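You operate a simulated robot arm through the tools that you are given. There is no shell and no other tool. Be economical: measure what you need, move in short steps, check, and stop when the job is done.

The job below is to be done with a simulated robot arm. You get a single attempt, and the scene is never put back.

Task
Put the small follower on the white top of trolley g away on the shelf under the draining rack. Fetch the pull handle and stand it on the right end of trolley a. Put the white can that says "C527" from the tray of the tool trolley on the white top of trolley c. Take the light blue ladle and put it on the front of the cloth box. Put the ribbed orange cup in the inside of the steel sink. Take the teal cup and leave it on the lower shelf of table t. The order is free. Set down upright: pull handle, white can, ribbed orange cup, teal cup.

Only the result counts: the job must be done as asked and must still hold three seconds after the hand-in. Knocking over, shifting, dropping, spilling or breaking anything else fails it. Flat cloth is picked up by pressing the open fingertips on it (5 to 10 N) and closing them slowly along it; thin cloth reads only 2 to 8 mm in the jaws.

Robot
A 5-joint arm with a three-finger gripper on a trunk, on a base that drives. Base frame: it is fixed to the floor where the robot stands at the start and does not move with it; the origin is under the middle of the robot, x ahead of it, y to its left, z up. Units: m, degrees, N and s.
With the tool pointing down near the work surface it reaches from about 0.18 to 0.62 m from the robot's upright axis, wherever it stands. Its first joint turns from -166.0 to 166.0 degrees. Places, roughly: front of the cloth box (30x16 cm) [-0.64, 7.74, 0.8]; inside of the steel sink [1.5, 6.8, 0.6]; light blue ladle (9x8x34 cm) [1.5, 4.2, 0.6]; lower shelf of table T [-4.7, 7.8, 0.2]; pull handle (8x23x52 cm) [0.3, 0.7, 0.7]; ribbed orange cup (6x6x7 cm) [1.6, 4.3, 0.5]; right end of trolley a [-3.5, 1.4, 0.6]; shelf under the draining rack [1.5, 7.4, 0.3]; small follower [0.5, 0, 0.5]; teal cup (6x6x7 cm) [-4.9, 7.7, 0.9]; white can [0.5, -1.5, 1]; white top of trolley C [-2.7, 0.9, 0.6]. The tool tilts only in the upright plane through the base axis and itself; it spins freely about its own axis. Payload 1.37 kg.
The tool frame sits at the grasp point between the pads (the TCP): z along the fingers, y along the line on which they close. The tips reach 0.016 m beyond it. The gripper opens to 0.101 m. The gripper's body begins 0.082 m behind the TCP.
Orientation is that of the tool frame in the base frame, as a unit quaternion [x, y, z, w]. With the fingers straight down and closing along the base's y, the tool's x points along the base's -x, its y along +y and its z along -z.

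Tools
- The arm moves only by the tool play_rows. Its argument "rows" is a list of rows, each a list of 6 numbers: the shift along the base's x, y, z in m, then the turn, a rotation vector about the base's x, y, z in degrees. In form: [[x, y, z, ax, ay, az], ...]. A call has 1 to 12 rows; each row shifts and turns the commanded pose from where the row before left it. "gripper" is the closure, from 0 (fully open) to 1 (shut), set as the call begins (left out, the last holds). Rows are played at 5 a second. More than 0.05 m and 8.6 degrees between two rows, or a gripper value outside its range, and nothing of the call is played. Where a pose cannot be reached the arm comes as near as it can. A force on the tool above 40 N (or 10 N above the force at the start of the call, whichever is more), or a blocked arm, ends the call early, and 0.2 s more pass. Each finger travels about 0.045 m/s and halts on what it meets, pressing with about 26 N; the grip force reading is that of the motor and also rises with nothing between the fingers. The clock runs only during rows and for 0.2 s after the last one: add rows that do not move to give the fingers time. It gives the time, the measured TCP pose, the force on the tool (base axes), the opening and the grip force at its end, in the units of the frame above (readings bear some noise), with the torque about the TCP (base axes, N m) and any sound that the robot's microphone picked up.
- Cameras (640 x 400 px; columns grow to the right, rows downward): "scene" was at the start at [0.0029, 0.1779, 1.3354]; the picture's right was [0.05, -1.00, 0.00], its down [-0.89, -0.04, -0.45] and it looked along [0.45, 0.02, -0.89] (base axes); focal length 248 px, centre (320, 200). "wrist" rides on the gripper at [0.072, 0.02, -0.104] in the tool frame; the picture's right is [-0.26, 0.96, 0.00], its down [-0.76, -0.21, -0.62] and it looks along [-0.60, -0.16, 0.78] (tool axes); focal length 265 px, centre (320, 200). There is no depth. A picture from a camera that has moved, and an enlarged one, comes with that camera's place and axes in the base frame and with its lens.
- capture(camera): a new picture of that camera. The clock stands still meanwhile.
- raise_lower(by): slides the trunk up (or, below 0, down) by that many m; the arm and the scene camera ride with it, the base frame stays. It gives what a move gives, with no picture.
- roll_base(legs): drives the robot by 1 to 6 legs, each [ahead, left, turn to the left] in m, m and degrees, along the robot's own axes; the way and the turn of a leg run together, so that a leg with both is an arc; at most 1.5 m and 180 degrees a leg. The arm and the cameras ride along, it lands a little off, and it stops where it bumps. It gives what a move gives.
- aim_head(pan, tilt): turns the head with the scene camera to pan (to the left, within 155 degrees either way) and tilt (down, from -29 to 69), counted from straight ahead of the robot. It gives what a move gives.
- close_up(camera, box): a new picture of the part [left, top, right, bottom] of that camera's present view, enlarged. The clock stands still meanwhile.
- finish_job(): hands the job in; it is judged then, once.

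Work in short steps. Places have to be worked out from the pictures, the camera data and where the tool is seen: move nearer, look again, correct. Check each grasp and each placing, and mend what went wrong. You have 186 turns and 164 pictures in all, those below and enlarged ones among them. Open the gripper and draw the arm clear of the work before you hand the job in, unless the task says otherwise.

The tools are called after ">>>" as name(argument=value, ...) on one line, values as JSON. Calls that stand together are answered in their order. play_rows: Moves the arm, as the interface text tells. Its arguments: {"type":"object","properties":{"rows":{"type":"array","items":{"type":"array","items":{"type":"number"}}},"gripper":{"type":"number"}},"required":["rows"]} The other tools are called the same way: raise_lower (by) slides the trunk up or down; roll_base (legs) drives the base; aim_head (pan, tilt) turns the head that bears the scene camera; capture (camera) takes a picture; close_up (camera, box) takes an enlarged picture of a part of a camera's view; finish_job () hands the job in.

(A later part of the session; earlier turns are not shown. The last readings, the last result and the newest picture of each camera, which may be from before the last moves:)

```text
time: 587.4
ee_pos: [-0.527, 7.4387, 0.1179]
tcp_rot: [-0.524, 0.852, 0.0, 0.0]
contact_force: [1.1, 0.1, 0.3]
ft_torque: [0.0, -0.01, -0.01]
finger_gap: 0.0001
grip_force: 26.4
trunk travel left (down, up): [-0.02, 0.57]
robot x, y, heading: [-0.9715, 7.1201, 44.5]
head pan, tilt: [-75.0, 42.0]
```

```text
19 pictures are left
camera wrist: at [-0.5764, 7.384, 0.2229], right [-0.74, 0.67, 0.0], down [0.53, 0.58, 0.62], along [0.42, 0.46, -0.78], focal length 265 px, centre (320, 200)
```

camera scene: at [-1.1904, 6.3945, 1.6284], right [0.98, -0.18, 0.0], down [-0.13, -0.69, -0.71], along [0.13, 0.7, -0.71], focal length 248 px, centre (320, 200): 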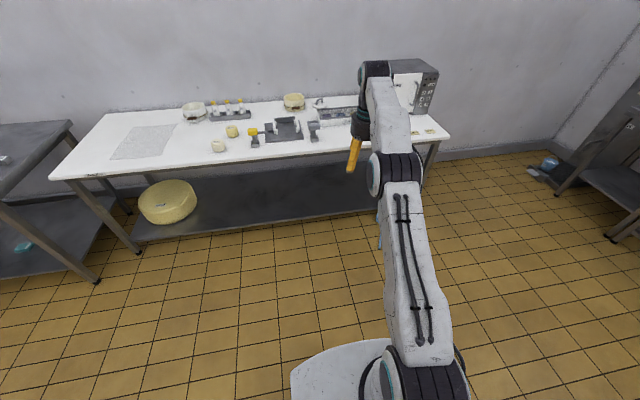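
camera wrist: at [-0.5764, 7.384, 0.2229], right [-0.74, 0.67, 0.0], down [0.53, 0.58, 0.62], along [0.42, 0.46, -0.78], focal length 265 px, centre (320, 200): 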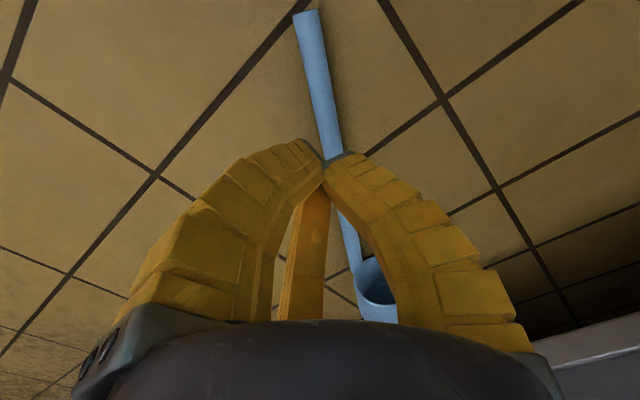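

The arm couldn't get fully down at that reach, so only the tips touched and it slipped. I drive 6 cm closer and regrip lower at (-0.52, 7.455).

>>> roll_base(legs=[[0.06, 0, 0]])

>>> play_rows(rows=[[-0.018, -0.013, 0, 0, 0, -3], [-0.018, -0.012, 0, 0, 0, 0], [0, 0, 0, 0, 0, 0], [0, 0, -0.03, 0, 0, 0], [0, 0, -0.03, 0, 0, 0], [0, 0, -0.025, 0, 0, 0], [0, 0, -0.01, 0, 0, 0], [0, 0, -0.008, 0, 0, 0], [0, 0, 0, 0, 0, 0]], gripper=0.3)

>>> play_rows(rows=[[0, 0, 0, 0, 0, 0], [0, 0, 0, 0, 0, 0], [0, 0, 0, 0, 0, 0], [0, 0, 0, 0, 0, 0], [0, 0, 0, 0, 0, 0], [0, 0, 0, 0, 0, 0]], gripper=1)

```text
time: 588.4
ee_pos: [-0.4846, 7.4805, 0.1177]
tcp_rot: [-0.524, 0.851, 0.0, 0.0]
contact_force: [0.2, 0.2, 1.0]
ft_torque: [0.01, -0.01, 0.0]
finger_gap: 0.0
grip_force: 26.3
trunk travel left (down, up): [-0.02, 0.57]
robot x, y, heading: [-0.9273, 7.1582, 44.4]
head pan, tilt: [-75.0, 42.0]
```

```text
time: 590.4
ee_pos: [-0.521, 7.4558, 0.0161]
tcp_rot: [-0.502, 0.865, -0.001, 0.0]
contact_force: [1.0, 0.6, -0.2]
ft_torque: [-0.01, 0.01, 0.0]
finger_gap: 0.0734
grip_force: 1.9
trunk travel left (down, up): [-0.02, 0.57]
robot x, y, heading: [-0.9255, 7.1628, 44.7]
head pan, tilt: [-75.0, 42.0]
```

```text
time: 591.8
ee_pos: [-0.5192, 7.4554, 0.0161]
tcp_rot: [-0.502, 0.865, 0.0, 0.0]
contact_force: [-1.7, -0.4, 6.8]
ft_torque: [-0.02, 0.2, -0.26]
finger_gap: 0.0239
grip_force: 26.1
trunk travel left (down, up): [-0.02, 0.57]
robot x, y, heading: [-0.9273, 7.1595, 44.6]
head pan, tilt: [-75.0, 42.0]
```

>>> play_rows(rows=[[0, 0, 0.008, 0, 0, 0], [0, 0, 0.01, 0, 0, 0], [0, 0, 0.01, 0, 0, 0], [0, 0, 0.015, 0, 0, 0], [0, 0, 0.02, 0, 0, 0], [0, 0, 0.02, 0, 0, 0], [0, 0, 0.02, 0, 0, 0], [0, 0, 0, 0, 0, 0]])

>>> play_rows(rows=[[-0.01, -0.01, 0.04, 0, 0, 0], [-0.01, -0.01, 0.04, 0, 0, 0], [-0.01, -0.01, 0.04, 0, 0, 0], [0, 0, 0.04, 0, 0, 0], [0, 0, 0.04, 0, 0, 0], [0, 0, 0, 0, 0, 0]])

>>> capture(camera="wrist")

```text
time: 593.6
ee_pos: [-0.5187, 7.4581, 0.1197]
tcp_rot: [-0.503, 0.865, 0.0, 0.002]
contact_force: [1.5, 0.6, -0.6]
ft_torque: [-0.15, 0.05, 0.03]
finger_gap: 0.0193
grip_force: 26.2
trunk travel left (down, up): [-0.02, 0.57]
robot x, y, heading: [-0.9273, 7.1651, 44.5]
head pan, tilt: [-75.0, 42.0]
```

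```text
time: 595.0
ee_pos: [-0.5502, 7.4275, 0.3169]
tcp_rot: [-0.502, 0.865, 0.0, -0.002]
contact_force: [0.4, -0.6, 0.2]
ft_torque: [0.01, 0.01, -0.03]
finger_gap: 0.0
grip_force: 25.8
trunk travel left (down, up): [-0.02, 0.57]
robot x, y, heading: [-0.9276, 7.1602, 44.8]
head pan, tilt: [-75.0, 42.0]
```

```text
18 pictures are left
camera wrist: at [-0.6019, 7.375, 0.4211], right [-0.71, 0.71, 0.0], down [0.56, 0.55, 0.62], along [0.44, 0.44, -0.78], focal length 265 px, centre (320, 200)
```

wrist: 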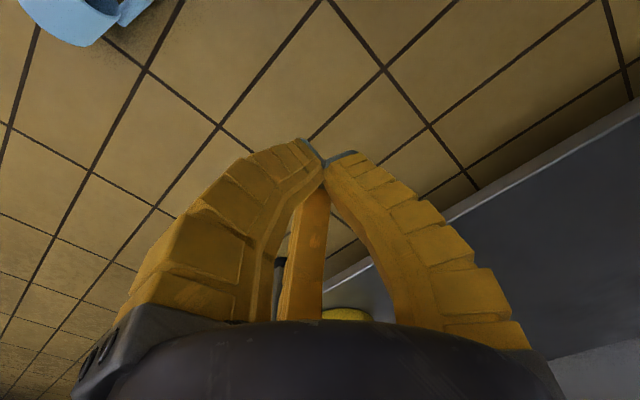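

It slipped off again and rolled toward (-0.38, 7.19). I look at its present pose.

>>> aim_head(pan=-50, tilt=62)

>>> capture(camera="scene")

```text
time: 595.9
ee_pos: [-0.5485, 7.4276, 0.3169]
tcp_rot: [-0.502, 0.865, 0.0, 0.0]
contact_force: [-0.4, 0.3, 0.3]
ft_torque: [0.02, 0.02, -0.01]
finger_gap: 0.0
grip_force: 26.2
trunk travel left (down, up): [-0.02, 0.57]
robot x, y, heading: [-0.9272, 7.1651, 44.5]
head pan, tilt: [-50.0, 62.0]
```

```text
17 pictures are left
camera scene: at [-1.028, 7.2384, 1.0567], right [-0.1, -1.0, 0.0], down [-0.88, 0.09, -0.47], along [0.47, -0.05, -0.88], focal length 248 px, centre (320, 200)
```

scene: 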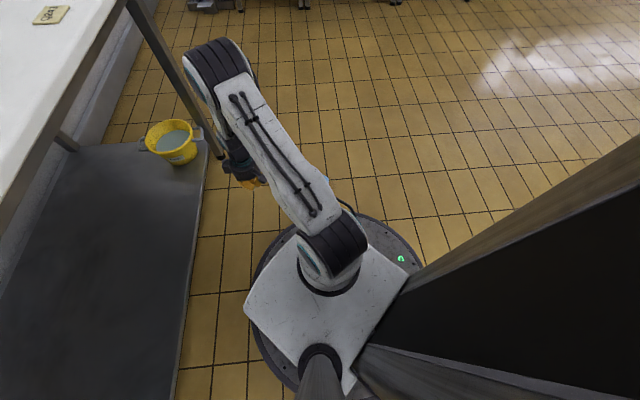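

>>> roll_base(legs=[[-0.5, 0, 0], [0, 0, 50]])

>>> aim_head(pan=-80, tilt=45)

>>> close_up(camera="scene", box=[200, 80, 440, 240])

```text
time: 601.1
ee_pos: [-1.2479, 7.2693, 0.316]
tcp_rot: [0.821, -0.571, 0.0, 0.0]
contact_force: [0.2, 0.1, -0.1]
ft_torque: [-0.01, -0.02, -0.02]
finger_gap: 0.0002
grip_force: 26.1
trunk travel left (down, up): [-0.02, 0.57]
robot x, y, heading: [-1.2851, 6.8098, 94.6]
head pan, tilt: [-50.0, 62.0]
```

```text
time: 602.1
ee_pos: [-1.2476, 7.2702, 0.317]
tcp_rot: [0.821, -0.571, 0.001, 0.0]
contact_force: [-0.2, 0.3, 0.6]
ft_torque: [0.0, -0.04, -0.03]
finger_gap: 0.0
grip_force: 26.5
trunk travel left (down, up): [-0.02, 0.57]
robot x, y, heading: [-1.2849, 6.8099, 94.5]
head pan, tilt: [-80.0, 45.0]
```

```text
2.50 times, centred on (320, 160) of scene
camera zoom: at [-1.3776, 6.7554, 1.0784], right [0.25, -0.97, 0.0], down [-0.68, -0.18, -0.71], along [0.68, 0.18, -0.71], focal length 620 px, centre (320, 300)
```

zoom: 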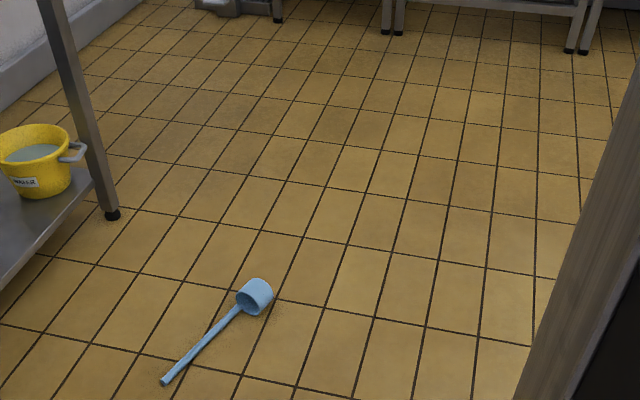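

The ladle lies with handle end at (-0.68, 7.28), junction at (-0.453, 7.199). I'll grip the handle right next to the bowl where it balances, approaching from the south.

>>> roll_base(legs=[[-0.16, -0.765, 0]])

>>> play_rows(rows=[[0, 0.01, 0, 0, 0, 8.5], [0, 0.01, 0, 0, 0, 8.5], [0, 0.01, 0, 0, 0, 8.5], [0, 0.01, 0, 0, 0, 8.5], [0, 0, 0, 0, 0, 8.5], [0, 0, 0, 0, 0, 7], [0, 0, -0.03, 0, 0, 0], [0, 0, -0.03, 0, 0, 0], [0, 0, 0, 0, 0, 0]], gripper=0.3)

>>> capture(camera="wrist")

```text
time: 606.3
ee_pos: [-0.4636, 7.179, 0.3162]
tcp_rot: [0.822, -0.569, 0.001, 0.001]
contact_force: [0.1, -0.5, -0.5]
ft_torque: [0.02, 0.0, -0.01]
finger_gap: 0.0003
grip_force: 25.9
trunk travel left (down, up): [-0.02, 0.57]
robot x, y, heading: [-0.4987, 6.7156, 94.9]
head pan, tilt: [-80.0, 45.0]
```

```text
time: 608.3
ee_pos: [-0.4629, 7.2177, 0.2554]
tcp_rot: [0.985, -0.173, 0.0, 0.0]
contact_force: [0.1, 0.0, 0.1]
ft_torque: [0.01, -0.02, -0.01]
finger_gap: 0.0734
grip_force: 1.7
trunk travel left (down, up): [-0.02, 0.57]
robot x, y, heading: [-0.5008, 6.7184, 95.2]
head pan, tilt: [-80.0, 45.0]
```

```text
15 pictures are left
camera wrist: at [-0.4019, 7.1748, 0.36], right [-0.58, -0.82, 0.0], down [-0.64, 0.45, 0.62], along [-0.51, 0.36, -0.78], focal length 265 px, centre (320, 200)
```

wrist: 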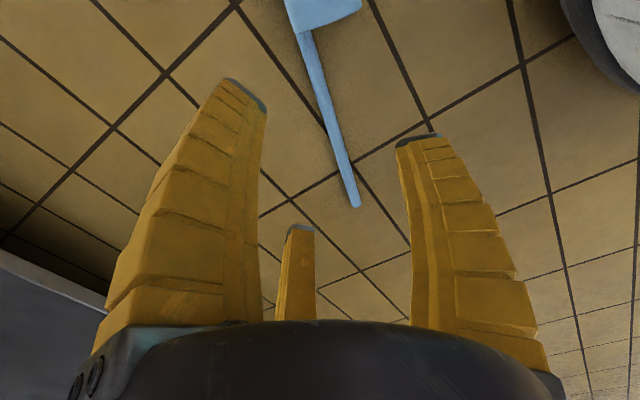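

>>> play_rows(rows=[[0, 0.007, 0, 0, 0, 0], [0, 0, -0.05, 0, 0, 0], [0, 0, -0.05, 0, 0, 0], [0, 0, -0.05, 0, 0, 0], [0, 0, -0.04, 0, 0, 0], [0, 0, -0.03, 0, 0, 0], [0, 0, -0.015, 0, 0, 0], [0, 0, -0.006, 0, 0, 0], [0, 0, 0, 0, 0, 0]])

>>> play_rows(rows=[[0, 0, 0, 0, 0, 0], [0, 0, 0, 0, 0, 0], [0, 0, 0, 0, 0, 0], [0, 0, 0, 0, 0, 0], [0, 0, 0, 0, 0, 0], [0, 0, 0, 0, 0, 0]], gripper=1)

>>> play_rows(rows=[[0, 0, 0.005, 0, 0, 0], [0, 0, 0.005, 0, 0, 0], [0, 0, 0.01, 0, 0, 0], [0, 0, 0.01, 0, 0, 0], [0, 0, 0.01, 0, 0, 0], [0, 0, 0.01, 0, 0, 0], [0, 0, 0, 0, 0, 0]])

>>> play_rows(rows=[[0, 0, 0.01, 0, 0, 0], [0, 0, 0.01, 0, 0, 0], [0, 0, 0.01, 0, 0, 0], [0, 0, 0.01, 0, 0, 0], [0, 0, 0.01, 0, 0, 0], [0, 0, 0.01, 0, 0, 0], [0, 0, 0, 0, 0, 0]])

```text
time: 610.3
ee_pos: [-0.4643, 7.2236, 0.0151]
tcp_rot: [0.985, -0.173, 0.0, -0.001]
contact_force: [-1.8, -0.1, 6.3]
ft_torque: [-0.44, 0.18, -0.08]
finger_gap: 0.0716
grip_force: 7.3
trunk travel left (down, up): [-0.02, 0.57]
robot x, y, heading: [-0.4971, 6.7185, 95.0]
head pan, tilt: [-80.0, 45.0]
```

```text
time: 611.7
ee_pos: [-0.4658, 7.2237, 0.0151]
tcp_rot: [0.985, -0.172, 0.0, -0.001]
contact_force: [-3.3, -1.9, 14.6]
ft_torque: [-0.27, 0.12, -0.03]
finger_gap: 0.0201
grip_force: 26.1
trunk travel left (down, up): [-0.02, 0.57]
robot x, y, heading: [-0.5004, 6.7153, 95.2]
head pan, tilt: [-80.0, 45.0]
```

```text
time: 613.3
ee_pos: [-0.466, 7.2238, 0.0658]
tcp_rot: [0.985, -0.172, 0.0, 0.0]
contact_force: [0.1, -0.7, -1.1]
ft_torque: [-0.02, 0.0, 0.02]
finger_gap: 0.0209
grip_force: 26.1
trunk travel left (down, up): [-0.02, 0.57]
robot x, y, heading: [-0.4991, 6.7168, 94.9]
head pan, tilt: [-80.0, 45.0]
```

```text
time: 614.9
ee_pos: [-0.4661, 7.2241, 0.127]
tcp_rot: [0.985, -0.173, 0.0, 0.0]
contact_force: [0.2, 0.1, -0.5]
ft_torque: [0.02, -0.04, -0.01]
finger_gap: 0.0211
grip_force: 26.2
trunk travel left (down, up): [-0.02, 0.57]
robot x, y, heading: [-0.4977, 6.7198, 94.8]
head pan, tilt: [-80.0, 45.0]
```

Gap stable at 21 mm and lifted. I raise by the trunk and check again.

>>> raise_lower(by=0.35)

>>> capture(camera="wrist")

```text
time: 618.3
ee_pos: [-0.4657, 7.2244, 0.4745]
tcp_rot: [0.985, -0.172, 0.001, 0.0]
contact_force: [0.4, 0.0, -1.5]
ft_torque: [0.02, 0.01, 0.05]
finger_gap: 0.0209
grip_force: 26.2
trunk travel left (down, up): [-0.37, 0.22]
robot x, y, heading: [-0.5055, 6.7171, 95.2]
head pan, tilt: [-80.0, 45.0]
```

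```text
14 pictures are left
camera wrist: at [-0.4041, 7.1812, 0.5799], right [-0.58, -0.82, 0.0], down [-0.64, 0.45, 0.62], along [-0.51, 0.36, -0.78], focal length 265 px, centre (320, 200)
```

wrist: 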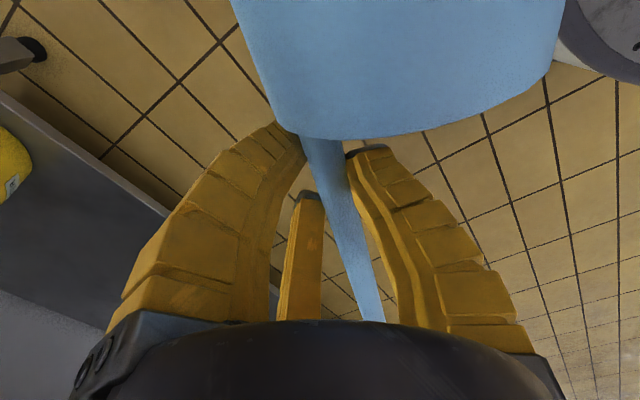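

Held firmly next to the bowl and level. I rotate it parallel to the bench, raise, drive in and lower it lying in front of the cloth box.

>>> raise_lower(by=0.21)

>>> play_rows(rows=[[0, 0, 0.03, 0, 0, 6], [0, 0, 0.03, 0, 0, 6], [0, 0, 0.03, 0, 0, 5], [0, 0, 0.03, 0, 0, 0], [0, 0, 0.03, 0, 0, 0], [0, 0, 0.03, 0, 0, 0], [0, 0, 0.03, 0, 0, 0], [0, 0, 0.03, 0, 0, 0], [0, 0, 0.03, 0, 0, 0], [0, 0, 0, 0, 0, 0]])

>>> roll_base(legs=[[0.423, 0.134, 0]])

>>> play_rows(rows=[[0, 0.03, 0, 0, 0, 0], [0, 0.03, 0, 0, 0, 0], [0, 0.03, -0.01, 0, 0, 0], [0, 0.03, -0.02, 0, 0, 0], [0, 0, 0, 0, 0, 0]])

>>> aim_head(pan=10, tilt=40)

>>> capture(camera="scene")

```text
time: 620.6
ee_pos: [-0.4645, 7.2248, 0.686]
tcp_rot: [0.985, -0.173, 0.0, 0.0]
contact_force: [0.9, 0.9, -1.6]
ft_torque: [0.04, 0.02, -0.03]
finger_gap: 0.0211
grip_force: 26.1
trunk travel left (down, up): [-0.58, 0.01]
robot x, y, heading: [-0.4992, 6.7159, 95.0]
head pan, tilt: [-80.0, 45.0]
```

```text
time: 622.8
ee_pos: [-0.4633, 7.2241, 0.9557]
tcp_rot: [1.0, -0.026, 0.0, 0.002]
contact_force: [-0.1, 0.3, -2.4]
ft_torque: [-0.01, 0.01, 0.01]
finger_gap: 0.0209
grip_force: 25.6
trunk travel left (down, up): [-0.58, 0.01]
robot x, y, heading: [-0.4985, 6.7163, 95.0]
head pan, tilt: [-80.0, 45.0]
```

```text
time: 625.5
ee_pos: [-0.6318, 7.6364, 0.9561]
tcp_rot: [1.0, -0.025, 0.0, 0.001]
contact_force: [0.1, 0.2, -0.8]
ft_torque: [0.01, -0.01, -0.01]
finger_gap: 0.021
grip_force: 26.0
trunk travel left (down, up): [-0.58, 0.01]
robot x, y, heading: [-0.6662, 7.1291, 94.8]
head pan, tilt: [-80.0, 45.0]
```

```text
time: 626.7
ee_pos: [-0.6315, 7.7564, 0.9251]
tcp_rot: [1.0, -0.026, 0.0, 0.001]
contact_force: [-0.5, -0.1, -0.6]
ft_torque: [-0.02, 0.0, 0.03]
finger_gap: 0.0212
grip_force: 26.0
trunk travel left (down, up): [-0.58, 0.01]
robot x, y, heading: [-0.6695, 7.1307, 94.8]
head pan, tilt: [-80.0, 45.0]
```

```text
time: 628.3
ee_pos: [-0.6304, 7.7557, 0.9259]
tcp_rot: [1.0, -0.027, 0.0, 0.0]
contact_force: [-0.4, 0.4, -1.0]
ft_torque: [0.0, 0.0, -0.01]
finger_gap: 0.021
grip_force: 26.2
trunk travel left (down, up): [-0.58, 0.01]
robot x, y, heading: [-0.6692, 7.13, 94.9]
head pan, tilt: [10.0, 40.0]
```

```text
13 pictures are left
camera scene: at [-0.8606, 7.1361, 1.6456], right [0.97, 0.26, 0.0], down [0.16, -0.62, -0.77], along [-0.2, 0.74, -0.64], focal length 248 px, centre (320, 200)
```

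scene: 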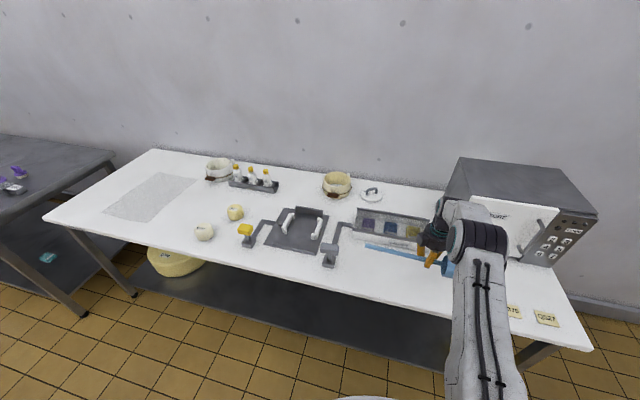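

The ladle lies parallel in front of the box, clear of the stamp tool. Lowering until contact.

>>> play_rows(rows=[[0, 0, -0.02, 0, 0, 0], [0, 0, -0.02, 0, 0, 0], [0, 0, -0.015, 0, 0, 0], [0, 0, -0.01, 0, 0, 0], [0, 0, 0, 0, 0, 0]])

>>> play_rows(rows=[[0, 0, -0.006, 0, 0, 0], [0, 0, -0.006, 0, 0, 0], [0, 0, 0, 0, 0, 0]])

>>> play_rows(rows=[[0, 0, -0.005, 0, 0, 0], [0, 0, -0.005, 0, 0, 0], [0, 0, 0, 0, 0, 0]])

>>> play_rows(rows=[[0, 0, -0.004, 0, 0, 0], [0, 0, -0.004, 0, 0, 0], [0, 0, 0, 0, 0, 0]])

```text
time: 629.5
ee_pos: [-0.6299, 7.758, 0.8607]
tcp_rot: [1.0, -0.026, 0.0, 0.0]
contact_force: [0.4, -0.7, -1.6]
ft_torque: [0.02, -0.01, -0.02]
finger_gap: 0.0209
grip_force: 25.7
trunk travel left (down, up): [-0.58, 0.01]
robot x, y, heading: [-0.6712, 7.1294, 94.9]
head pan, tilt: [10.0, 40.0]
```

```text
time: 630.3
ee_pos: [-0.6312, 7.7559, 0.8487]
tcp_rot: [1.0, -0.026, -0.001, 0.0]
contact_force: [0.0, 0.1, -1.4]
ft_torque: [-0.02, -0.02, 0.02]
finger_gap: 0.021
grip_force: 25.9
trunk travel left (down, up): [-0.58, 0.01]
robot x, y, heading: [-0.6704, 7.1256, 94.8]
head pan, tilt: [10.0, 40.0]
```

```text
time: 631.1
ee_pos: [-0.6315, 7.7567, 0.8395]
tcp_rot: [1.0, -0.026, -0.001, -0.001]
contact_force: [-0.2, 0.1, -0.5]
ft_torque: [0.01, -0.02, 0.0]
finger_gap: 0.0212
grip_force: 26.4
trunk travel left (down, up): [-0.58, 0.01]
robot x, y, heading: [-0.6731, 7.1291, 94.8]
head pan, tilt: [10.0, 40.0]
```

```text
time: 631.9
ee_pos: [-0.6308, 7.7565, 0.8308]
tcp_rot: [1.0, -0.027, 0.0, 0.0]
contact_force: [0.7, 0.5, -1.4]
ft_torque: [0.0, -0.02, 0.0]
finger_gap: 0.0211
grip_force: 25.9
trunk travel left (down, up): [-0.58, 0.01]
robot x, y, heading: [-0.6687, 7.1259, 94.7]
head pan, tilt: [10.0, 40.0]
```

>>> play_rows(rows=[[0, 0, -0.004, 0, 0, 0], [0, 0, -0.004, 0, 0, 0], [0, 0, 0, 0, 0, 0]])

>>> play_rows(rows=[[0, 0, -0.004, 0, 0, 0], [0, 0, -0.003, 0, 0, 0], [0, 0, 0, 0, 0, 0]])

>>> play_rows(rows=[[0, 0, -0.003, 0, 0, 0], [0, 0, -0.003, 0, 0, 0], [0, 0, 0, 0, 0, 0]])

```text
time: 632.7
ee_pos: [-0.6313, 7.756, 0.8237]
tcp_rot: [1.0, -0.026, 0.0, 0.0]
contact_force: [-0.7, 0.6, -0.9]
ft_torque: [0.03, 0.0, 0.0]
finger_gap: 0.021
grip_force: 26.6
trunk travel left (down, up): [-0.58, 0.01]
robot x, y, heading: [-0.6665, 7.1273, 94.8]
head pan, tilt: [10.0, 40.0]
```

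```text
time: 633.5
ee_pos: [-0.6313, 7.7551, 0.8162]
tcp_rot: [1.0, -0.027, 0.0, 0.0]
contact_force: [-0.3, -0.6, -1.1]
ft_torque: [0.03, -0.01, 0.0]
finger_gap: 0.021
grip_force: 26.6
trunk travel left (down, up): [-0.58, 0.01]
robot x, y, heading: [-0.6729, 7.1294, 94.8]
head pan, tilt: [10.0, 40.0]
```

```text
time: 634.3
ee_pos: [-0.6318, 7.7574, 0.8141]
tcp_rot: [1.0, -0.026, 0.0, -0.004]
contact_force: [-0.3, -3.5, 30.2]
ft_torque: [-0.3, -0.07, -0.04]
finger_gap: 0.0209
grip_force: 26.2
trunk travel left (down, up): [-0.58, 0.01]
robot x, y, heading: [-0.6693, 7.1295, 94.9]
head pan, tilt: [10.0, 40.0]
```

Contact (30 N, fingertips on the bench). I relieve 2 mm, open gently and rise.

>>> play_rows(rows=[[0, 0, 0.002, 0, 0, 0], [0, 0, 0.001, 0, 0, 0], [0, 0, 0, 0, 0, 0]])

>>> play_rows(rows=[[0, 0, 0, 0, 0, 0], [0, 0, 0, 0, 0, 0], [0, 0, 0, 0, 0, 0], [0, 0, 0.01, 0, 0, 0], [0, 0, 0.02, 0, 0, 0], [0, 0, 0.03, 0, 0, 0], [0, 0, 0.04, 0, 0, 0], [0, 0, 0.04, 0, 0, 0], [0, 0, 0, 0, 0, 0]], gripper=0.5)

>>> close_up(camera="scene", box=[310, 180, 510, 320])

```text
time: 635.1
ee_pos: [-0.6312, 7.7558, 0.8148]
tcp_rot: [1.0, -0.026, 0.0, -0.001]
contact_force: [-1.1, 1.5, 23.6]
ft_torque: [-0.23, -0.04, 0.02]
finger_gap: 0.0212
grip_force: 26.5
trunk travel left (down, up): [-0.58, 0.01]
robot x, y, heading: [-0.6687, 7.1306, 94.9]
head pan, tilt: [10.0, 40.0]
```

```text
time: 637.1
ee_pos: [-0.6305, 7.7525, 0.9526]
tcp_rot: [1.0, -0.026, 0.001, 0.001]
contact_force: [-0.7, -0.5, -0.9]
ft_torque: [0.01, 0.0, 0.01]
finger_gap: 0.0544
grip_force: 2.8
trunk travel left (down, up): [-0.58, 0.01]
robot x, y, heading: [-0.6719, 7.1233, 94.5]
head pan, tilt: [10.0, 40.0]
```

```text
2.86 times, centred on (410, 250) of scene
camera zoom: at [-0.8607, 7.1362, 1.6456], right [0.97, 0.26, 0.0], down [0.16, -0.62, -0.77], along [-0.2, 0.74, -0.64], focal length 709 px, centre (63, 57)
```

zoom: 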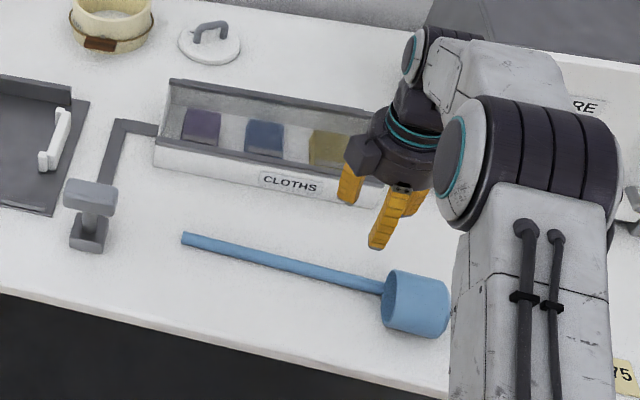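

The ladle lies in front of the cloth box. Next the orange cup: I retract, and drive back to the stool facing east.

>>> play_rows(rows=[[0, -0.04, 0.02, 0, 0, 0], [0, -0.04, 0.02, 0, 0, 0], [0, -0.04, 0.02, 0, 0, 0], [0, 0, 0, 0, 0, 0]])

>>> roll_base(legs=[[-0.85, 0, 0], [0, 0, -95], [0, 0, -90], [0, 1.3, 0], [1.4, 0, 0], [0.5, 0, 0]])

>>> roll_base(legs=[[0, 0, 90]])

```text
time: 638.1
ee_pos: [-0.6307, 7.6363, 1.0134]
tcp_rot: [1.0, -0.027, 0.001, -0.001]
contact_force: [0.8, 0.0, 0.3]
ft_torque: [-0.01, -0.01, 0.04]
finger_gap: 0.0542
grip_force: 2.7
trunk travel left (down, up): [-0.58, 0.01]
robot x, y, heading: [-0.6696, 7.1274, 94.8]
head pan, tilt: [10.0, 40.0]
```

```text
time: 665.7
ee_pos: [0.7176, 3.9087, 1.0124]
tcp_rot: [0.049, 0.999, 0.001, 0.0]
contact_force: [0.6, -1.0, 0.2]
ft_torque: [0.03, 0.02, 0.0]
finger_gap: 0.0541
grip_force: 2.7
trunk travel left (down, up): [-0.58, 0.01]
robot x, y, heading: [0.7761, 4.4127, -87.8]
head pan, tilt: [10.0, 40.0]
```

```text
time: 670.0
ee_pos: [1.2833, 4.3563, 1.0138]
tcp_rot: [-0.673, 0.739, 0.0, 0.0]
contact_force: [0.7, 0.1, -0.2]
ft_torque: [0.01, 0.0, -0.03]
finger_gap: 0.0541
grip_force: 3.4
trunk travel left (down, up): [-0.58, 0.01]
robot x, y, heading: [0.7806, 4.4158, 2.5]
head pan, tilt: [10.0, 40.0]
```

The cup rim is at (1.627, 4.289, ≈0.56). I close in, spin the tool to put one finger inside and two outside its right wall, tilt 32° and lower to a pre-approach.

>>> roll_base(legs=[[0.163, -0.157, -2]])

>>> play_rows(rows=[[0, 0, 0, 0, 0, -8.5], [0, 0, 0, 0, 0, -8.5], [0, 0, 0, 0, 0, -8.5], [0, 0, 0, 0, 0, -8.5], [0, 0, 0, 0, 0, -8.5], [0, 0, 0, 0, 0, -8.5], [0, 0, 0, 0, 0, -8.5], [0, 0, 0, 0, 0, -8.5], [0, 0, 0, 0, 0, -8.5], [0, 0, 0, 0, 0, -8.2], [0, 0, 0, 0, 0, 0]], gripper=0.45)

>>> play_rows(rows=[[0.02, 0, -0.03, 0, -8, 0], [0.02, 0, -0.03, 0, -8, 0], [0.02, 0, -0.03, 0, -8, 0], [0.02, 0, -0.03, 0, -8, 0], [0, 0, 0, 0, 0, 0]])

>>> raise_lower(by=-0.2)

>>> capture(camera="wrist")

```text
time: 671.7
ee_pos: [1.4519, 4.1858, 1.0132]
tcp_rot: [-0.661, 0.751, 0.0, 0.0]
contact_force: [0.1, 0.7, -0.1]
ft_torque: [0.02, 0.02, 0.0]
finger_gap: 0.0543
grip_force: 2.7
trunk travel left (down, up): [-0.58, 0.01]
robot x, y, heading: [0.9481, 4.2622, 0.8]
head pan, tilt: [10.0, 40.0]
```

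```text
time: 674.1
ee_pos: [1.4515, 4.186, 1.0142]
tcp_rot: [0.019, 1.0, -0.001, 0.0]
contact_force: [-0.5, -0.1, 0.2]
ft_torque: [0.0, -0.01, -0.02]
finger_gap: 0.0591
grip_force: 2.5
trunk travel left (down, up): [-0.58, 0.01]
robot x, y, heading: [0.9452, 4.2601, 0.6]
head pan, tilt: [10.0, 40.0]
```

```text
time: 675.3
ee_pos: [1.5367, 4.2317, 0.8937]
tcp_rot: [0.021, 0.961, -0.01, 0.275]
contact_force: [0.3, -1.1, 0.3]
ft_torque: [-0.03, -0.04, -0.03]
finger_gap: 0.0591
grip_force: 2.8
out of reach, approached as far as the arm can: row 1, 2, 3, 4
trunk travel left (down, up): [-0.58, 0.01]
robot x, y, heading: [0.9468, 4.2596, 0.7]
head pan, tilt: [10.0, 40.0]
```

```text
time: 677.4
ee_pos: [1.5368, 4.2313, 0.6934]
tcp_rot: [0.022, 0.961, -0.01, 0.275]
contact_force: [0.7, 0.0, -0.7]
ft_torque: [-0.01, 0.01, 0.01]
finger_gap: 0.0592
grip_force: 3.0
trunk travel left (down, up): [-0.38, 0.21]
robot x, y, heading: [0.9457, 4.2674, 0.5]
head pan, tilt: [10.0, 40.0]
```

```text
11 pictures are left
camera wrist: at [1.4222, 4.2576, 0.7437], right [0.27, 0.95, 0.13], down [0.3, -0.21, 0.93], along [0.91, -0.21, -0.35], focal length 265 px, centre (320, 200)
```

wrist: 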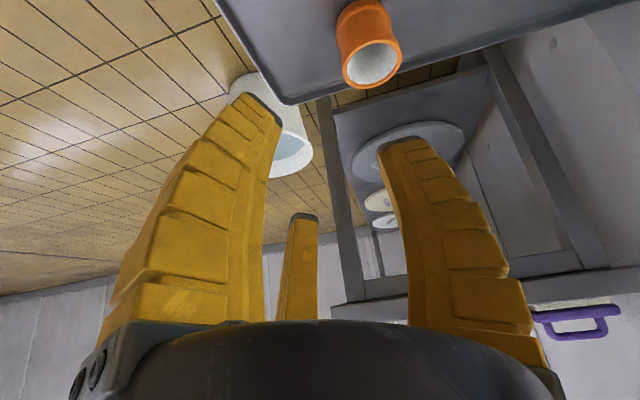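

>>> play_rows(rows=[[0.02, 0.002, -0.033, 0, 0, 0], [0.02, 0.002, -0.033, 0, 0, 0], [0.018, 0.002, -0.03, 0, 0, 0], [0, 0, 0, 0, 0, 0]])

>>> capture(camera="wrist")

```text
time: 678.4
ee_pos: [1.5967, 4.2381, 0.5979]
tcp_rot: [0.02, 0.961, -0.006, 0.275]
contact_force: [-0.1, 1.2, 0.1]
ft_torque: [-0.01, 0.03, 0.03]
finger_gap: 0.0596
grip_force: 2.9
trunk travel left (down, up): [-0.38, 0.21]
robot x, y, heading: [0.9491, 4.2602, 0.7]
head pan, tilt: [10.0, 40.0]
```

```text
10 pictures are left
camera wrist: at [1.4812, 4.2627, 0.6483], right [0.26, 0.95, 0.14], down [0.3, -0.22, 0.93], along [0.91, -0.2, -0.35], focal length 265 px, centre (320, 200)
```

wrist: 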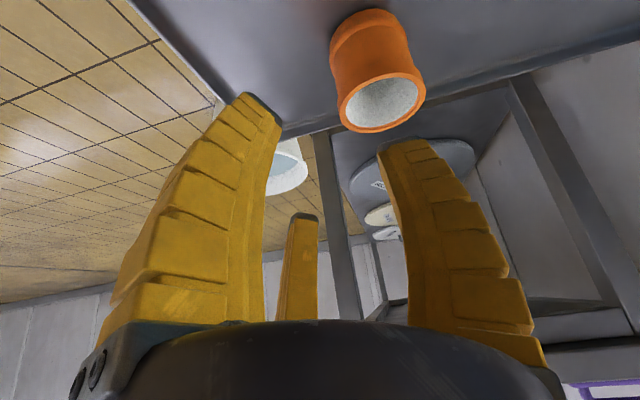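

Refined: rim centre (1.64, 4.282, 0.53). I advance along the tool axis so one finger enters the cup.

>>> play_rows(rows=[[0.018, 0, -0.028, 0, 0, 0], [0.014, 0, -0.022, 0, 0, 0], [0.009, 0, -0.014, 0, 0, 0], [0.005, 0, -0.008, 0, 0, 0], [0, 0, 0, 0, 0, 0]])

>>> play_rows(rows=[[0, 0, 0, 0, 0, 0], [0, 0, 0, 0, 0, 0], [0, 0, 0, 0, 0, 0], [0, 0, 0, 0, 0, 0], [0, 0, 0, 0, 0, 0], [0, 0, 0, 0, 0, 0]], gripper=1)

```text
time: 679.6
ee_pos: [1.6405, 4.2376, 0.5254]
tcp_rot: [0.02, 0.961, -0.006, 0.275]
contact_force: [-0.1, 0.2, -1.2]
ft_torque: [-0.01, -0.03, -0.01]
finger_gap: 0.0592
grip_force: 2.9
trunk travel left (down, up): [-0.38, 0.21]
robot x, y, heading: [0.9437, 4.2632, 0.7]
head pan, tilt: [10.0, 40.0]
```

```text
time: 681.0
ee_pos: [1.6405, 4.2377, 0.5258]
tcp_rot: [0.02, 0.961, -0.006, 0.275]
contact_force: [-1.3, -1.4, 1.8]
ft_torque: [-0.08, -0.01, -0.02]
finger_gap: 0.006
grip_force: 25.5
trunk travel left (down, up): [-0.38, 0.21]
robot x, y, heading: [0.9433, 4.2631, 0.4]
head pan, tilt: [10.0, 40.0]
```

Wall gripped (6 mm). I lift slowly, check the reading, then rise higher.

>>> play_rows(rows=[[0, 0, 0.01, 0, 0, 0], [0, 0, 0.01, 0, 0, 0], [0, 0, 0.015, 0, 0, 0], [0, 0, 0.02, 0, 0, 0], [0, 0, 0.025, 0, 0, 0], [0, 0, 0.03, 0, 0, 0], [0, 0, 0, 0, 0, 0]])

>>> raise_lower(by=0.2)

>>> play_rows(rows=[[-0.02, 0, 0.03, 0, 0, 0], [-0.02, 0, 0.03, 0, 0, 0], [-0.02, 0, 0.03, 0, 0, 0], [-0.02, 0, 0.03, 0, 0, 0], [-0.02, 0, 0.03, 0, 0, 0], [0, 0, 0.03, 0, 0, 0], [0, 0, 0.03, 0, 0, 0], [0, 0, 0, 0, 0, 0]])

>>> capture(camera="wrist")

```text
time: 682.6
ee_pos: [1.6417, 4.2378, 0.6352]
tcp_rot: [0.02, 0.961, -0.005, 0.275]
contact_force: [-0.4, -0.6, -0.3]
ft_torque: [0.02, -0.02, -0.01]
finger_gap: 0.0061
grip_force: 26.5
trunk travel left (down, up): [-0.38, 0.21]
robot x, y, heading: [0.9502, 4.265, 0.5]
head pan, tilt: [10.0, 40.0]
```

```text
time: 684.8
ee_pos: [1.6404, 4.2378, 0.836]
tcp_rot: [0.02, 0.961, -0.005, 0.275]
contact_force: [-0.3, 0.8, -0.5]
ft_torque: [-0.03, 0.0, -0.03]
finger_gap: 0.0059
grip_force: 25.8
trunk travel left (down, up): [-0.58, 0.01]
robot x, y, heading: [0.9516, 4.2632, 0.7]
head pan, tilt: [10.0, 40.0]
```

```text
time: 686.6
ee_pos: [1.5418, 4.238, 1.0475]
tcp_rot: [0.02, 0.961, -0.007, 0.274]
contact_force: [-1.0, 0.2, -0.6]
ft_torque: [-0.02, 0.0, 0.05]
finger_gap: 0.006
grip_force: 26.1
trunk travel left (down, up): [-0.58, 0.01]
robot x, y, heading: [0.9429, 4.2626, 0.6]
head pan, tilt: [10.0, 40.0]
```

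```text
9 pictures are left
camera wrist: at [1.4259, 4.2633, 1.0965], right [0.27, 0.95, 0.14], down [0.3, -0.22, 0.93], along [0.91, -0.2, -0.35], focal length 265 px, centre (320, 200)
```

wrist: 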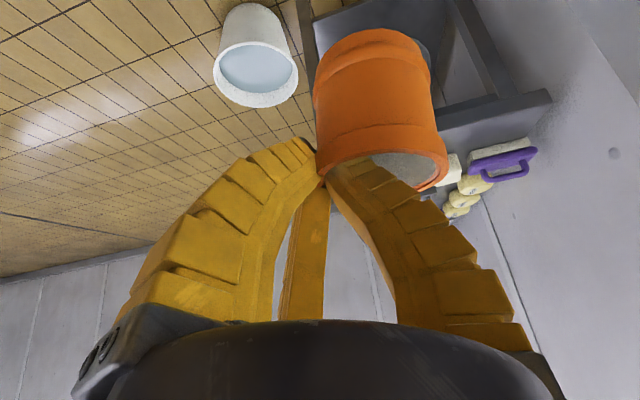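

The cup hangs upright and secure. I drive to the sink.

>>> roll_base(legs=[[-0.22, 0, 0], [0, 0, 90], [1.2, 0, 0], [1.15, 0, 0], [0, 0, -90]])

>>> aim_head(pan=5, tilt=42)

>>> capture(camera="scene")

```text
time: 707.1
ee_pos: [1.2854, 6.5837, 1.0454]
tcp_rot: [0.023, 0.961, -0.009, 0.274]
contact_force: [0.1, -0.1, 0.5]
ft_torque: [-0.04, 0.0, 0.03]
finger_gap: 0.006
grip_force: 25.9
trunk travel left (down, up): [-0.58, 0.01]
robot x, y, heading: [0.693, 6.6113, 0.4]
head pan, tilt: [10.0, 40.0]
```

```text
time: 707.7
ee_pos: [1.2855, 6.583, 1.0466]
tcp_rot: [0.022, 0.961, -0.008, 0.275]
contact_force: [0.3, 0.1, -0.3]
ft_torque: [-0.05, 0.0, 0.0]
finger_gap: 0.0061
grip_force: 26.3
trunk travel left (down, up): [-0.58, 0.01]
robot x, y, heading: [0.6895, 6.61, 0.2]
head pan, tilt: [5.0, 42.0]
```

```text
8 pictures are left
camera scene: at [0.7153, 6.7931, 1.6427], right [0.09, -1.0, 0.0], down [-0.67, -0.06, -0.74], along [0.74, 0.07, -0.67], focal length 248 px, centre (320, 200)
```

scene: 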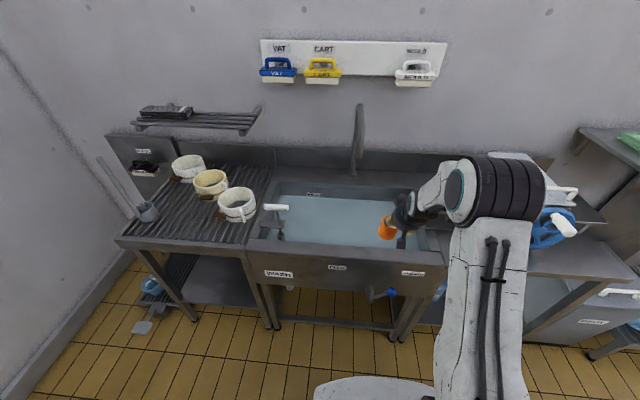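

The basin interior spans x≈1.31–1.65, y≈6.49–7.05. I drive in, and lower the cup along a slanted path clear of the front rim.

>>> roll_base(legs=[[0.16, 0.075, 0]])

>>> raise_lower(by=-0.1)

>>> play_rows(rows=[[0.025, 0, -0.01, 0, 0, 0], [0.025, 0, -0.01, 0, 0, 0], [0.025, 0, -0.02, 0, 0, 0], [0.025, 0, -0.02, 0, 0, 0], [0.02, 0, -0.02, 0, 0, 0], [0, 0, -0.02, 0, 0, 0], [0, 0, -0.02, 0, 0, 0], [0, 0, 0, 0, 0, 0]])

```text
time: 709.2
ee_pos: [1.4485, 6.6581, 1.0467]
tcp_rot: [0.024, 0.961, -0.009, 0.274]
contact_force: [0.0, 0.4, -1.2]
ft_torque: [-0.04, 0.02, -0.03]
finger_gap: 0.0061
grip_force: 26.1
trunk travel left (down, up): [-0.58, 0.01]
robot x, y, heading: [0.8528, 6.6865, 0.1]
head pan, tilt: [5.0, 42.0]
```

```text
time: 710.6
ee_pos: [1.4479, 6.658, 0.9472]
tcp_rot: [0.024, 0.961, -0.008, 0.276]
contact_force: [-0.7, -1.4, 0.1]
ft_torque: [-0.03, 0.02, -0.01]
finger_gap: 0.0062
grip_force: 25.5
trunk travel left (down, up): [-0.48, 0.11]
robot x, y, heading: [0.8541, 6.6876, 0.1]
head pan, tilt: [5.0, 42.0]
```

```text
time: 712.4
ee_pos: [1.5668, 6.6584, 0.8242]
tcp_rot: [0.023, 0.961, -0.005, 0.275]
contact_force: [0.9, -0.2, 0.5]
ft_torque: [-0.01, 0.0, -0.01]
finger_gap: 0.0059
grip_force: 25.8
trunk travel left (down, up): [-0.48, 0.11]
robot x, y, heading: [0.8578, 6.6861, -0.1]
head pan, tilt: [5.0, 42.0]
```

>>> play_rows(rows=[[0, 0, -0.02, 0, 0, 0], [0, 0, -0.02, 0, 0, 0], [0, 0, -0.02, 0, 0, 0], [0, 0, -0.01, 0, 0, 0], [0, 0, -0.01, 0, 0, 0], [0, 0, -0.01, 0, 0, 0], [0, 0, 0, 0, 0, 0]])

>>> close_up(camera="scene", box=[260, 150, 460, 290])

```text
time: 714.0
ee_pos: [1.568, 6.6581, 0.7345]
tcp_rot: [0.022, 0.961, -0.006, 0.275]
contact_force: [-0.8, 0.0, -1.7]
ft_torque: [-0.04, 0.01, 0.0]
finger_gap: 0.0061
grip_force: 25.8
trunk travel left (down, up): [-0.48, 0.11]
robot x, y, heading: [0.8544, 6.6887, 0.1]
head pan, tilt: [5.0, 42.0]
```

```text
2.86 times, centred on (360, 220) of scene
camera zoom: at [0.8786, 6.869, 1.5427], right [0.09, -1.0, 0.0], down [-0.67, -0.06, -0.74], along [0.74, 0.07, -0.67], focal length 709 px, centre (206, 143)
```

zoom: 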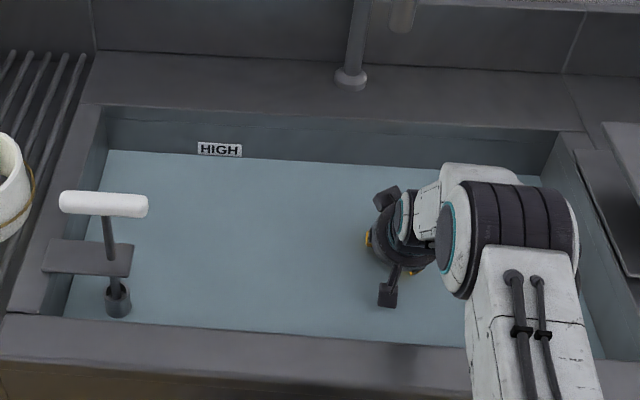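

The cup is below the water surface, well inside the basin. I keep lowering to the basin floor by force.

>>> play_rows(rows=[[0, 0, -0.01, 0, 0, 0], [0, 0, -0.01, 0, 0, 0], [0, 0, -0.01, 0, 0, 0], [0, 0, -0.008, 0, 0, 0], [0, 0, 0, 0, 0, 0]])

>>> play_rows(rows=[[0, 0, -0.006, 0, 0, 0], [0, 0, -0.005, 0, 0, 0], [0, 0, 0, 0, 0, 0]])

>>> play_rows(rows=[[0, 0, -0.005, 0, 0, 0], [0, 0, -0.005, 0, 0, 0], [0, 0, 0, 0, 0, 0]])

>>> play_rows(rows=[[0, 0, -0.005, 0, 0, 0], [0, 0, -0.005, 0, 0, 0], [0, 0, 0, 0, 0, 0]])

```text
time: 715.2
ee_pos: [1.5721, 6.6556, 0.7048]
tcp_rot: [0.023, 0.959, -0.006, 0.282]
contact_force: [-1.5, -1.3, 26.6]
ft_torque: [0.21, -0.16, 0.1]
finger_gap: 0.006
grip_force: 26.5
trunk travel left (down, up): [-0.48, 0.11]
robot x, y, heading: [0.8568, 6.6835, 0.0]
head pan, tilt: [5.0, 42.0]
```

```text
time: 716.0
ee_pos: [1.5693, 6.6596, 0.6899]
tcp_rot: [0.023, 0.96, -0.006, 0.278]
contact_force: [3.0, -0.6, 16.4]
ft_torque: [0.14, -0.08, -0.06]
finger_gap: 0.0085
grip_force: 25.8
trunk travel left (down, up): [-0.48, 0.11]
robot x, y, heading: [0.8516, 6.6843, 0.3]
head pan, tilt: [5.0, 42.0]
```

```text
time: 716.8
ee_pos: [1.5698, 6.6588, 0.6834]
tcp_rot: [0.023, 0.959, -0.006, 0.281]
contact_force: [-4.6, 4.2, 34.5]
ft_torque: [0.48, 0.39, 0.01]
finger_gap: 0.0074
grip_force: 25.8
trunk travel left (down, up): [-0.48, 0.11]
robot x, y, heading: [0.8571, 6.6856, 0.0]
head pan, tilt: [5.0, 42.0]
```

```text
time: 717.2
ee_pos: [1.5756, 6.6588, 0.6835]
tcp_rot: [0.023, 0.958, -0.005, 0.287]
contact_force: [1.5, -1.4, 14.4]
ft_torque: [0.13, 0.05, -0.04]
finger_gap: 0.0077
grip_force: 25.7
trunk travel left (down, up): [-0.48, 0.11]
robot x, y, heading: [0.8546, 6.6854, 0.1]
head pan, tilt: [5.0, 42.0]
stopped in row 2: the force on the tool passed its limit at 46 N (the readings are from after the stop); the commanded pose is now the measured one
```

Floor contact (with some extra push). I relieve the pressure, open a little, and withdraw along the tool axis slowly.

>>> play_rows(rows=[[-0.002, 0, 0.004, 0, 0, 0], [0, 0, 0, 0, 0, 0]])

>>> play_rows(rows=[[0, 0, 0, 0, 0, 0], [0, 0, 0, 0, 0, 0], [0, 0, 0, 0, 0, 0], [-0.004, 0, 0.007, 0, 0, 0], [-0.004, 0, 0.007, 0, 0, 0], [-0.006, 0, 0.01, 0, 0, 0], [-0.006, 0, 0.01, 0, 0, 0], [-0.008, 0, 0.014, 0, 0, 0], [-0.008, 0, 0.014, 0, 0, 0], [-0.008, 0, 0.02, 0, 0, 0], [0, 0, 0, 0, 0, 0]], gripper=0.68)

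>>> raise_lower(by=0.1)

>>> capture(camera="wrist")

```text
time: 717.8
ee_pos: [1.5713, 6.659, 0.6848]
tcp_rot: [0.023, 0.959, -0.006, 0.282]
contact_force: [3.1, 0.3, 11.0]
ft_torque: [0.1, -0.08, -0.06]
finger_gap: 0.0071
grip_force: 25.4
trunk travel left (down, up): [-0.48, 0.11]
robot x, y, heading: [0.8539, 6.6845, -0.2]
head pan, tilt: [5.0, 42.0]
```

```text
time: 720.2
ee_pos: [1.5253, 6.6594, 0.7668]
tcp_rot: [0.022, 0.959, -0.007, 0.282]
contact_force: [-0.3, 1.3, -1.0]
ft_torque: [0.02, 0.01, -0.03]
finger_gap: 0.037
grip_force: 3.6
trunk travel left (down, up): [-0.48, 0.11]
robot x, y, heading: [0.857, 6.697, 0.2]
head pan, tilt: [5.0, 42.0]
```

```text
time: 721.5
ee_pos: [1.5257, 6.6592, 0.8652]
tcp_rot: [0.023, 0.96, -0.006, 0.28]
contact_force: [0.0, 0.1, -0.2]
ft_torque: [-0.04, 0.05, 0.0]
finger_gap: 0.0368
grip_force: 3.5
trunk travel left (down, up): [-0.58, 0.01]
robot x, y, heading: [0.855, 6.6876, -0.1]
head pan, tilt: [5.0, 42.0]
```

```text
6 pictures are left
camera wrist: at [1.4104, 6.6843, 0.9144], right [0.27, 0.95, 0.14], down [0.29, -0.22, 0.93], along [0.92, -0.21, -0.34], focal length 265 px, centre (320, 200)
```

wrist: 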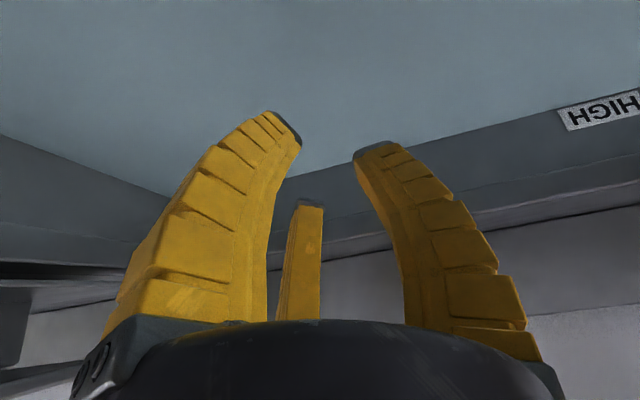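

The hand is clear and empty, the cup left standing on the basin floor under water. Now I untilt, retract, and head back for the follower by the known route.

>>> play_rows(rows=[[-0.01, 0, 0.03, 0, 0, 0], [-0.01, 0, 0.03, 0, 0, 0], [-0.01, 0, 0.03, 0, 0, 0], [-0.02, 0, 0.02, 0, 8, 0], [-0.02, 0, 0.02, 0, 8, 0], [-0.02, 0, 0.02, 0, 8, 0], [-0.02, 0, 0.02, 0, 8, 0], [0, 0, 0, 0, 0.5, 0], [0, 0, 0, 0, 0, 0]], gripper=0.3)

>>> roll_base(legs=[[-1.0, -0.42, 0], [-1.45, 0, 0], [-1.45, 0, 0], [-1.45, 0, 0], [-1.4, 0, 0], [-0.27, 0, 0]])

```text
time: 723.5
ee_pos: [1.4147, 6.6595, 1.0362]
tcp_rot: [0.02, 1.0, -0.001, 0.002]
contact_force: [0.8, 0.5, 0.2]
ft_torque: [0.01, -0.01, 0.02]
finger_gap: 0.0736
grip_force: 1.8
trunk travel left (down, up): [-0.58, 0.01]
robot x, y, heading: [0.8562, 6.686, -0.0]
head pan, tilt: [5.0, 42.0]
```

```text
time: 757.5
ee_pos: [-5.5912, 6.3584, 1.0366]
tcp_rot: [0.035, 0.999, 0.0, 0.002]
contact_force: [0.0, -0.8, -0.6]
ft_torque: [0.01, -0.01, -0.02]
finger_gap: 0.0734
grip_force: 2.1
trunk travel left (down, up): [-0.58, 0.01]
robot x, y, heading: [-6.1494, 6.4022, -1.5]
head pan, tilt: [5.0, 42.0]
```

>>> roll_base(legs=[[0, 0, -88.5], [1.47, -0.03, 0], [1.48, 0, 0], [1.48, 0, 0], [0, 1.2, 0], [0, 0.5, 0]])

```text
time: 778.1
ee_pos: [-5.9903, 2.4594, 1.0352]
tcp_rot: [0.695, 0.719, 0.0, 0.0]
contact_force: [-0.3, -0.2, -0.7]
ft_torque: [0.04, -0.01, 0.04]
finger_gap: 0.0733
grip_force: 2.1
trunk travel left (down, up): [-0.58, 0.01]
robot x, y, heading: [-6.0046, 3.0281, -85.9]
head pan, tilt: [5.0, 42.0]
stopped in leg 4: the robot was blocked; the commanded pose is now the measured one
```

The base touched the pitcher table's leg after drifting east. I strafe west away, correct heading, and look at the table.

>>> roll_base(legs=[[0, -0.19, 0], [0, 0, -4]])

>>> aim_head(pan=50, tilt=35)

>>> capture(camera="scene")

```text
time: 780.1
ee_pos: [-6.2211, 2.4495, 1.0373]
tcp_rot: [0.719, 0.695, -0.002, 0.002]
contact_force: [0.1, 0.0, -0.5]
ft_torque: [-0.04, -0.04, 0.02]
finger_gap: 0.0735
grip_force: 1.9
trunk travel left (down, up): [-0.58, 0.01]
robot x, y, heading: [-6.1974, 3.0129, -89.7]
head pan, tilt: [5.0, 42.0]
```

```text
time: 781.2
ee_pos: [-6.2188, 2.4494, 1.0373]
tcp_rot: [0.719, 0.695, -0.001, 0.002]
contact_force: [0.8, 0.4, 0.2]
ft_torque: [-0.01, -0.02, -0.01]
finger_gap: 0.0736
grip_force: 1.6
trunk travel left (down, up): [-0.58, 0.01]
robot x, y, heading: [-6.1937, 3.0078, -89.8]
head pan, tilt: [50.0, 35.0]
```

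```text
5 pictures are left
camera scene: at [-5.9526, 3.0148, 1.6532], right [-0.64, -0.77, 0.0], down [-0.44, 0.37, -0.82], along [0.63, -0.52, -0.57], focal length 248 px, centre (320, 200)
```

scene: 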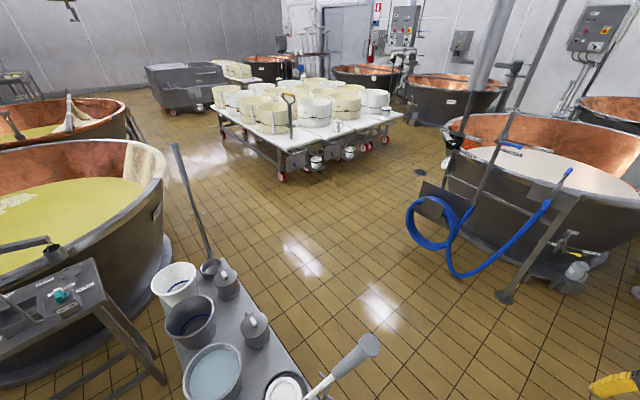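

All stands undisturbed, including the pull handle. I continue: south, east, then along the lane.

>>> roll_base(legs=[[1.02, 0, 0], [0, 1.2, 0], [0, 0.5, 0], [0, 0, 89.8], [1.4, 0.08, 0]])

```text
time: 805.1
ee_pos: [-2.5036, 2.031, 1.0376]
tcp_rot: [0.029, 1.0, 0.001, 0.002]
contact_force: [1.2, -0.1, 0.2]
ft_torque: [-0.01, 0.04, 0.02]
finger_gap: 0.0733
grip_force: 1.8
trunk travel left (down, up): [-0.58, 0.01]
robot x, y, heading: [-3.0625, 2.0705, -0.9]
head pan, tilt: [50.0, 35.0]
```

>>> roll_base(legs=[[1.45, 0.02, 0.9], [1.2, 0, 0], [0, 0, -90], [1.1, 0, 0], [1.06, 0, 0], [0, 0, 90]])

```text
time: 836.0
ee_pos: [0.1206, -0.1646, 1.0376]
tcp_rot: [0.022, 1.0, 0.0, 0.002]
contact_force: [-0.3, 0.1, -0.4]
ft_torque: [0.0, 0.01, -0.02]
finger_gap: 0.0735
grip_force: 1.8
trunk travel left (down, up): [-0.58, 0.01]
robot x, y, heading: [-0.4389, -0.1332, 0.3]
head pan, tilt: [50.0, 35.0]
```

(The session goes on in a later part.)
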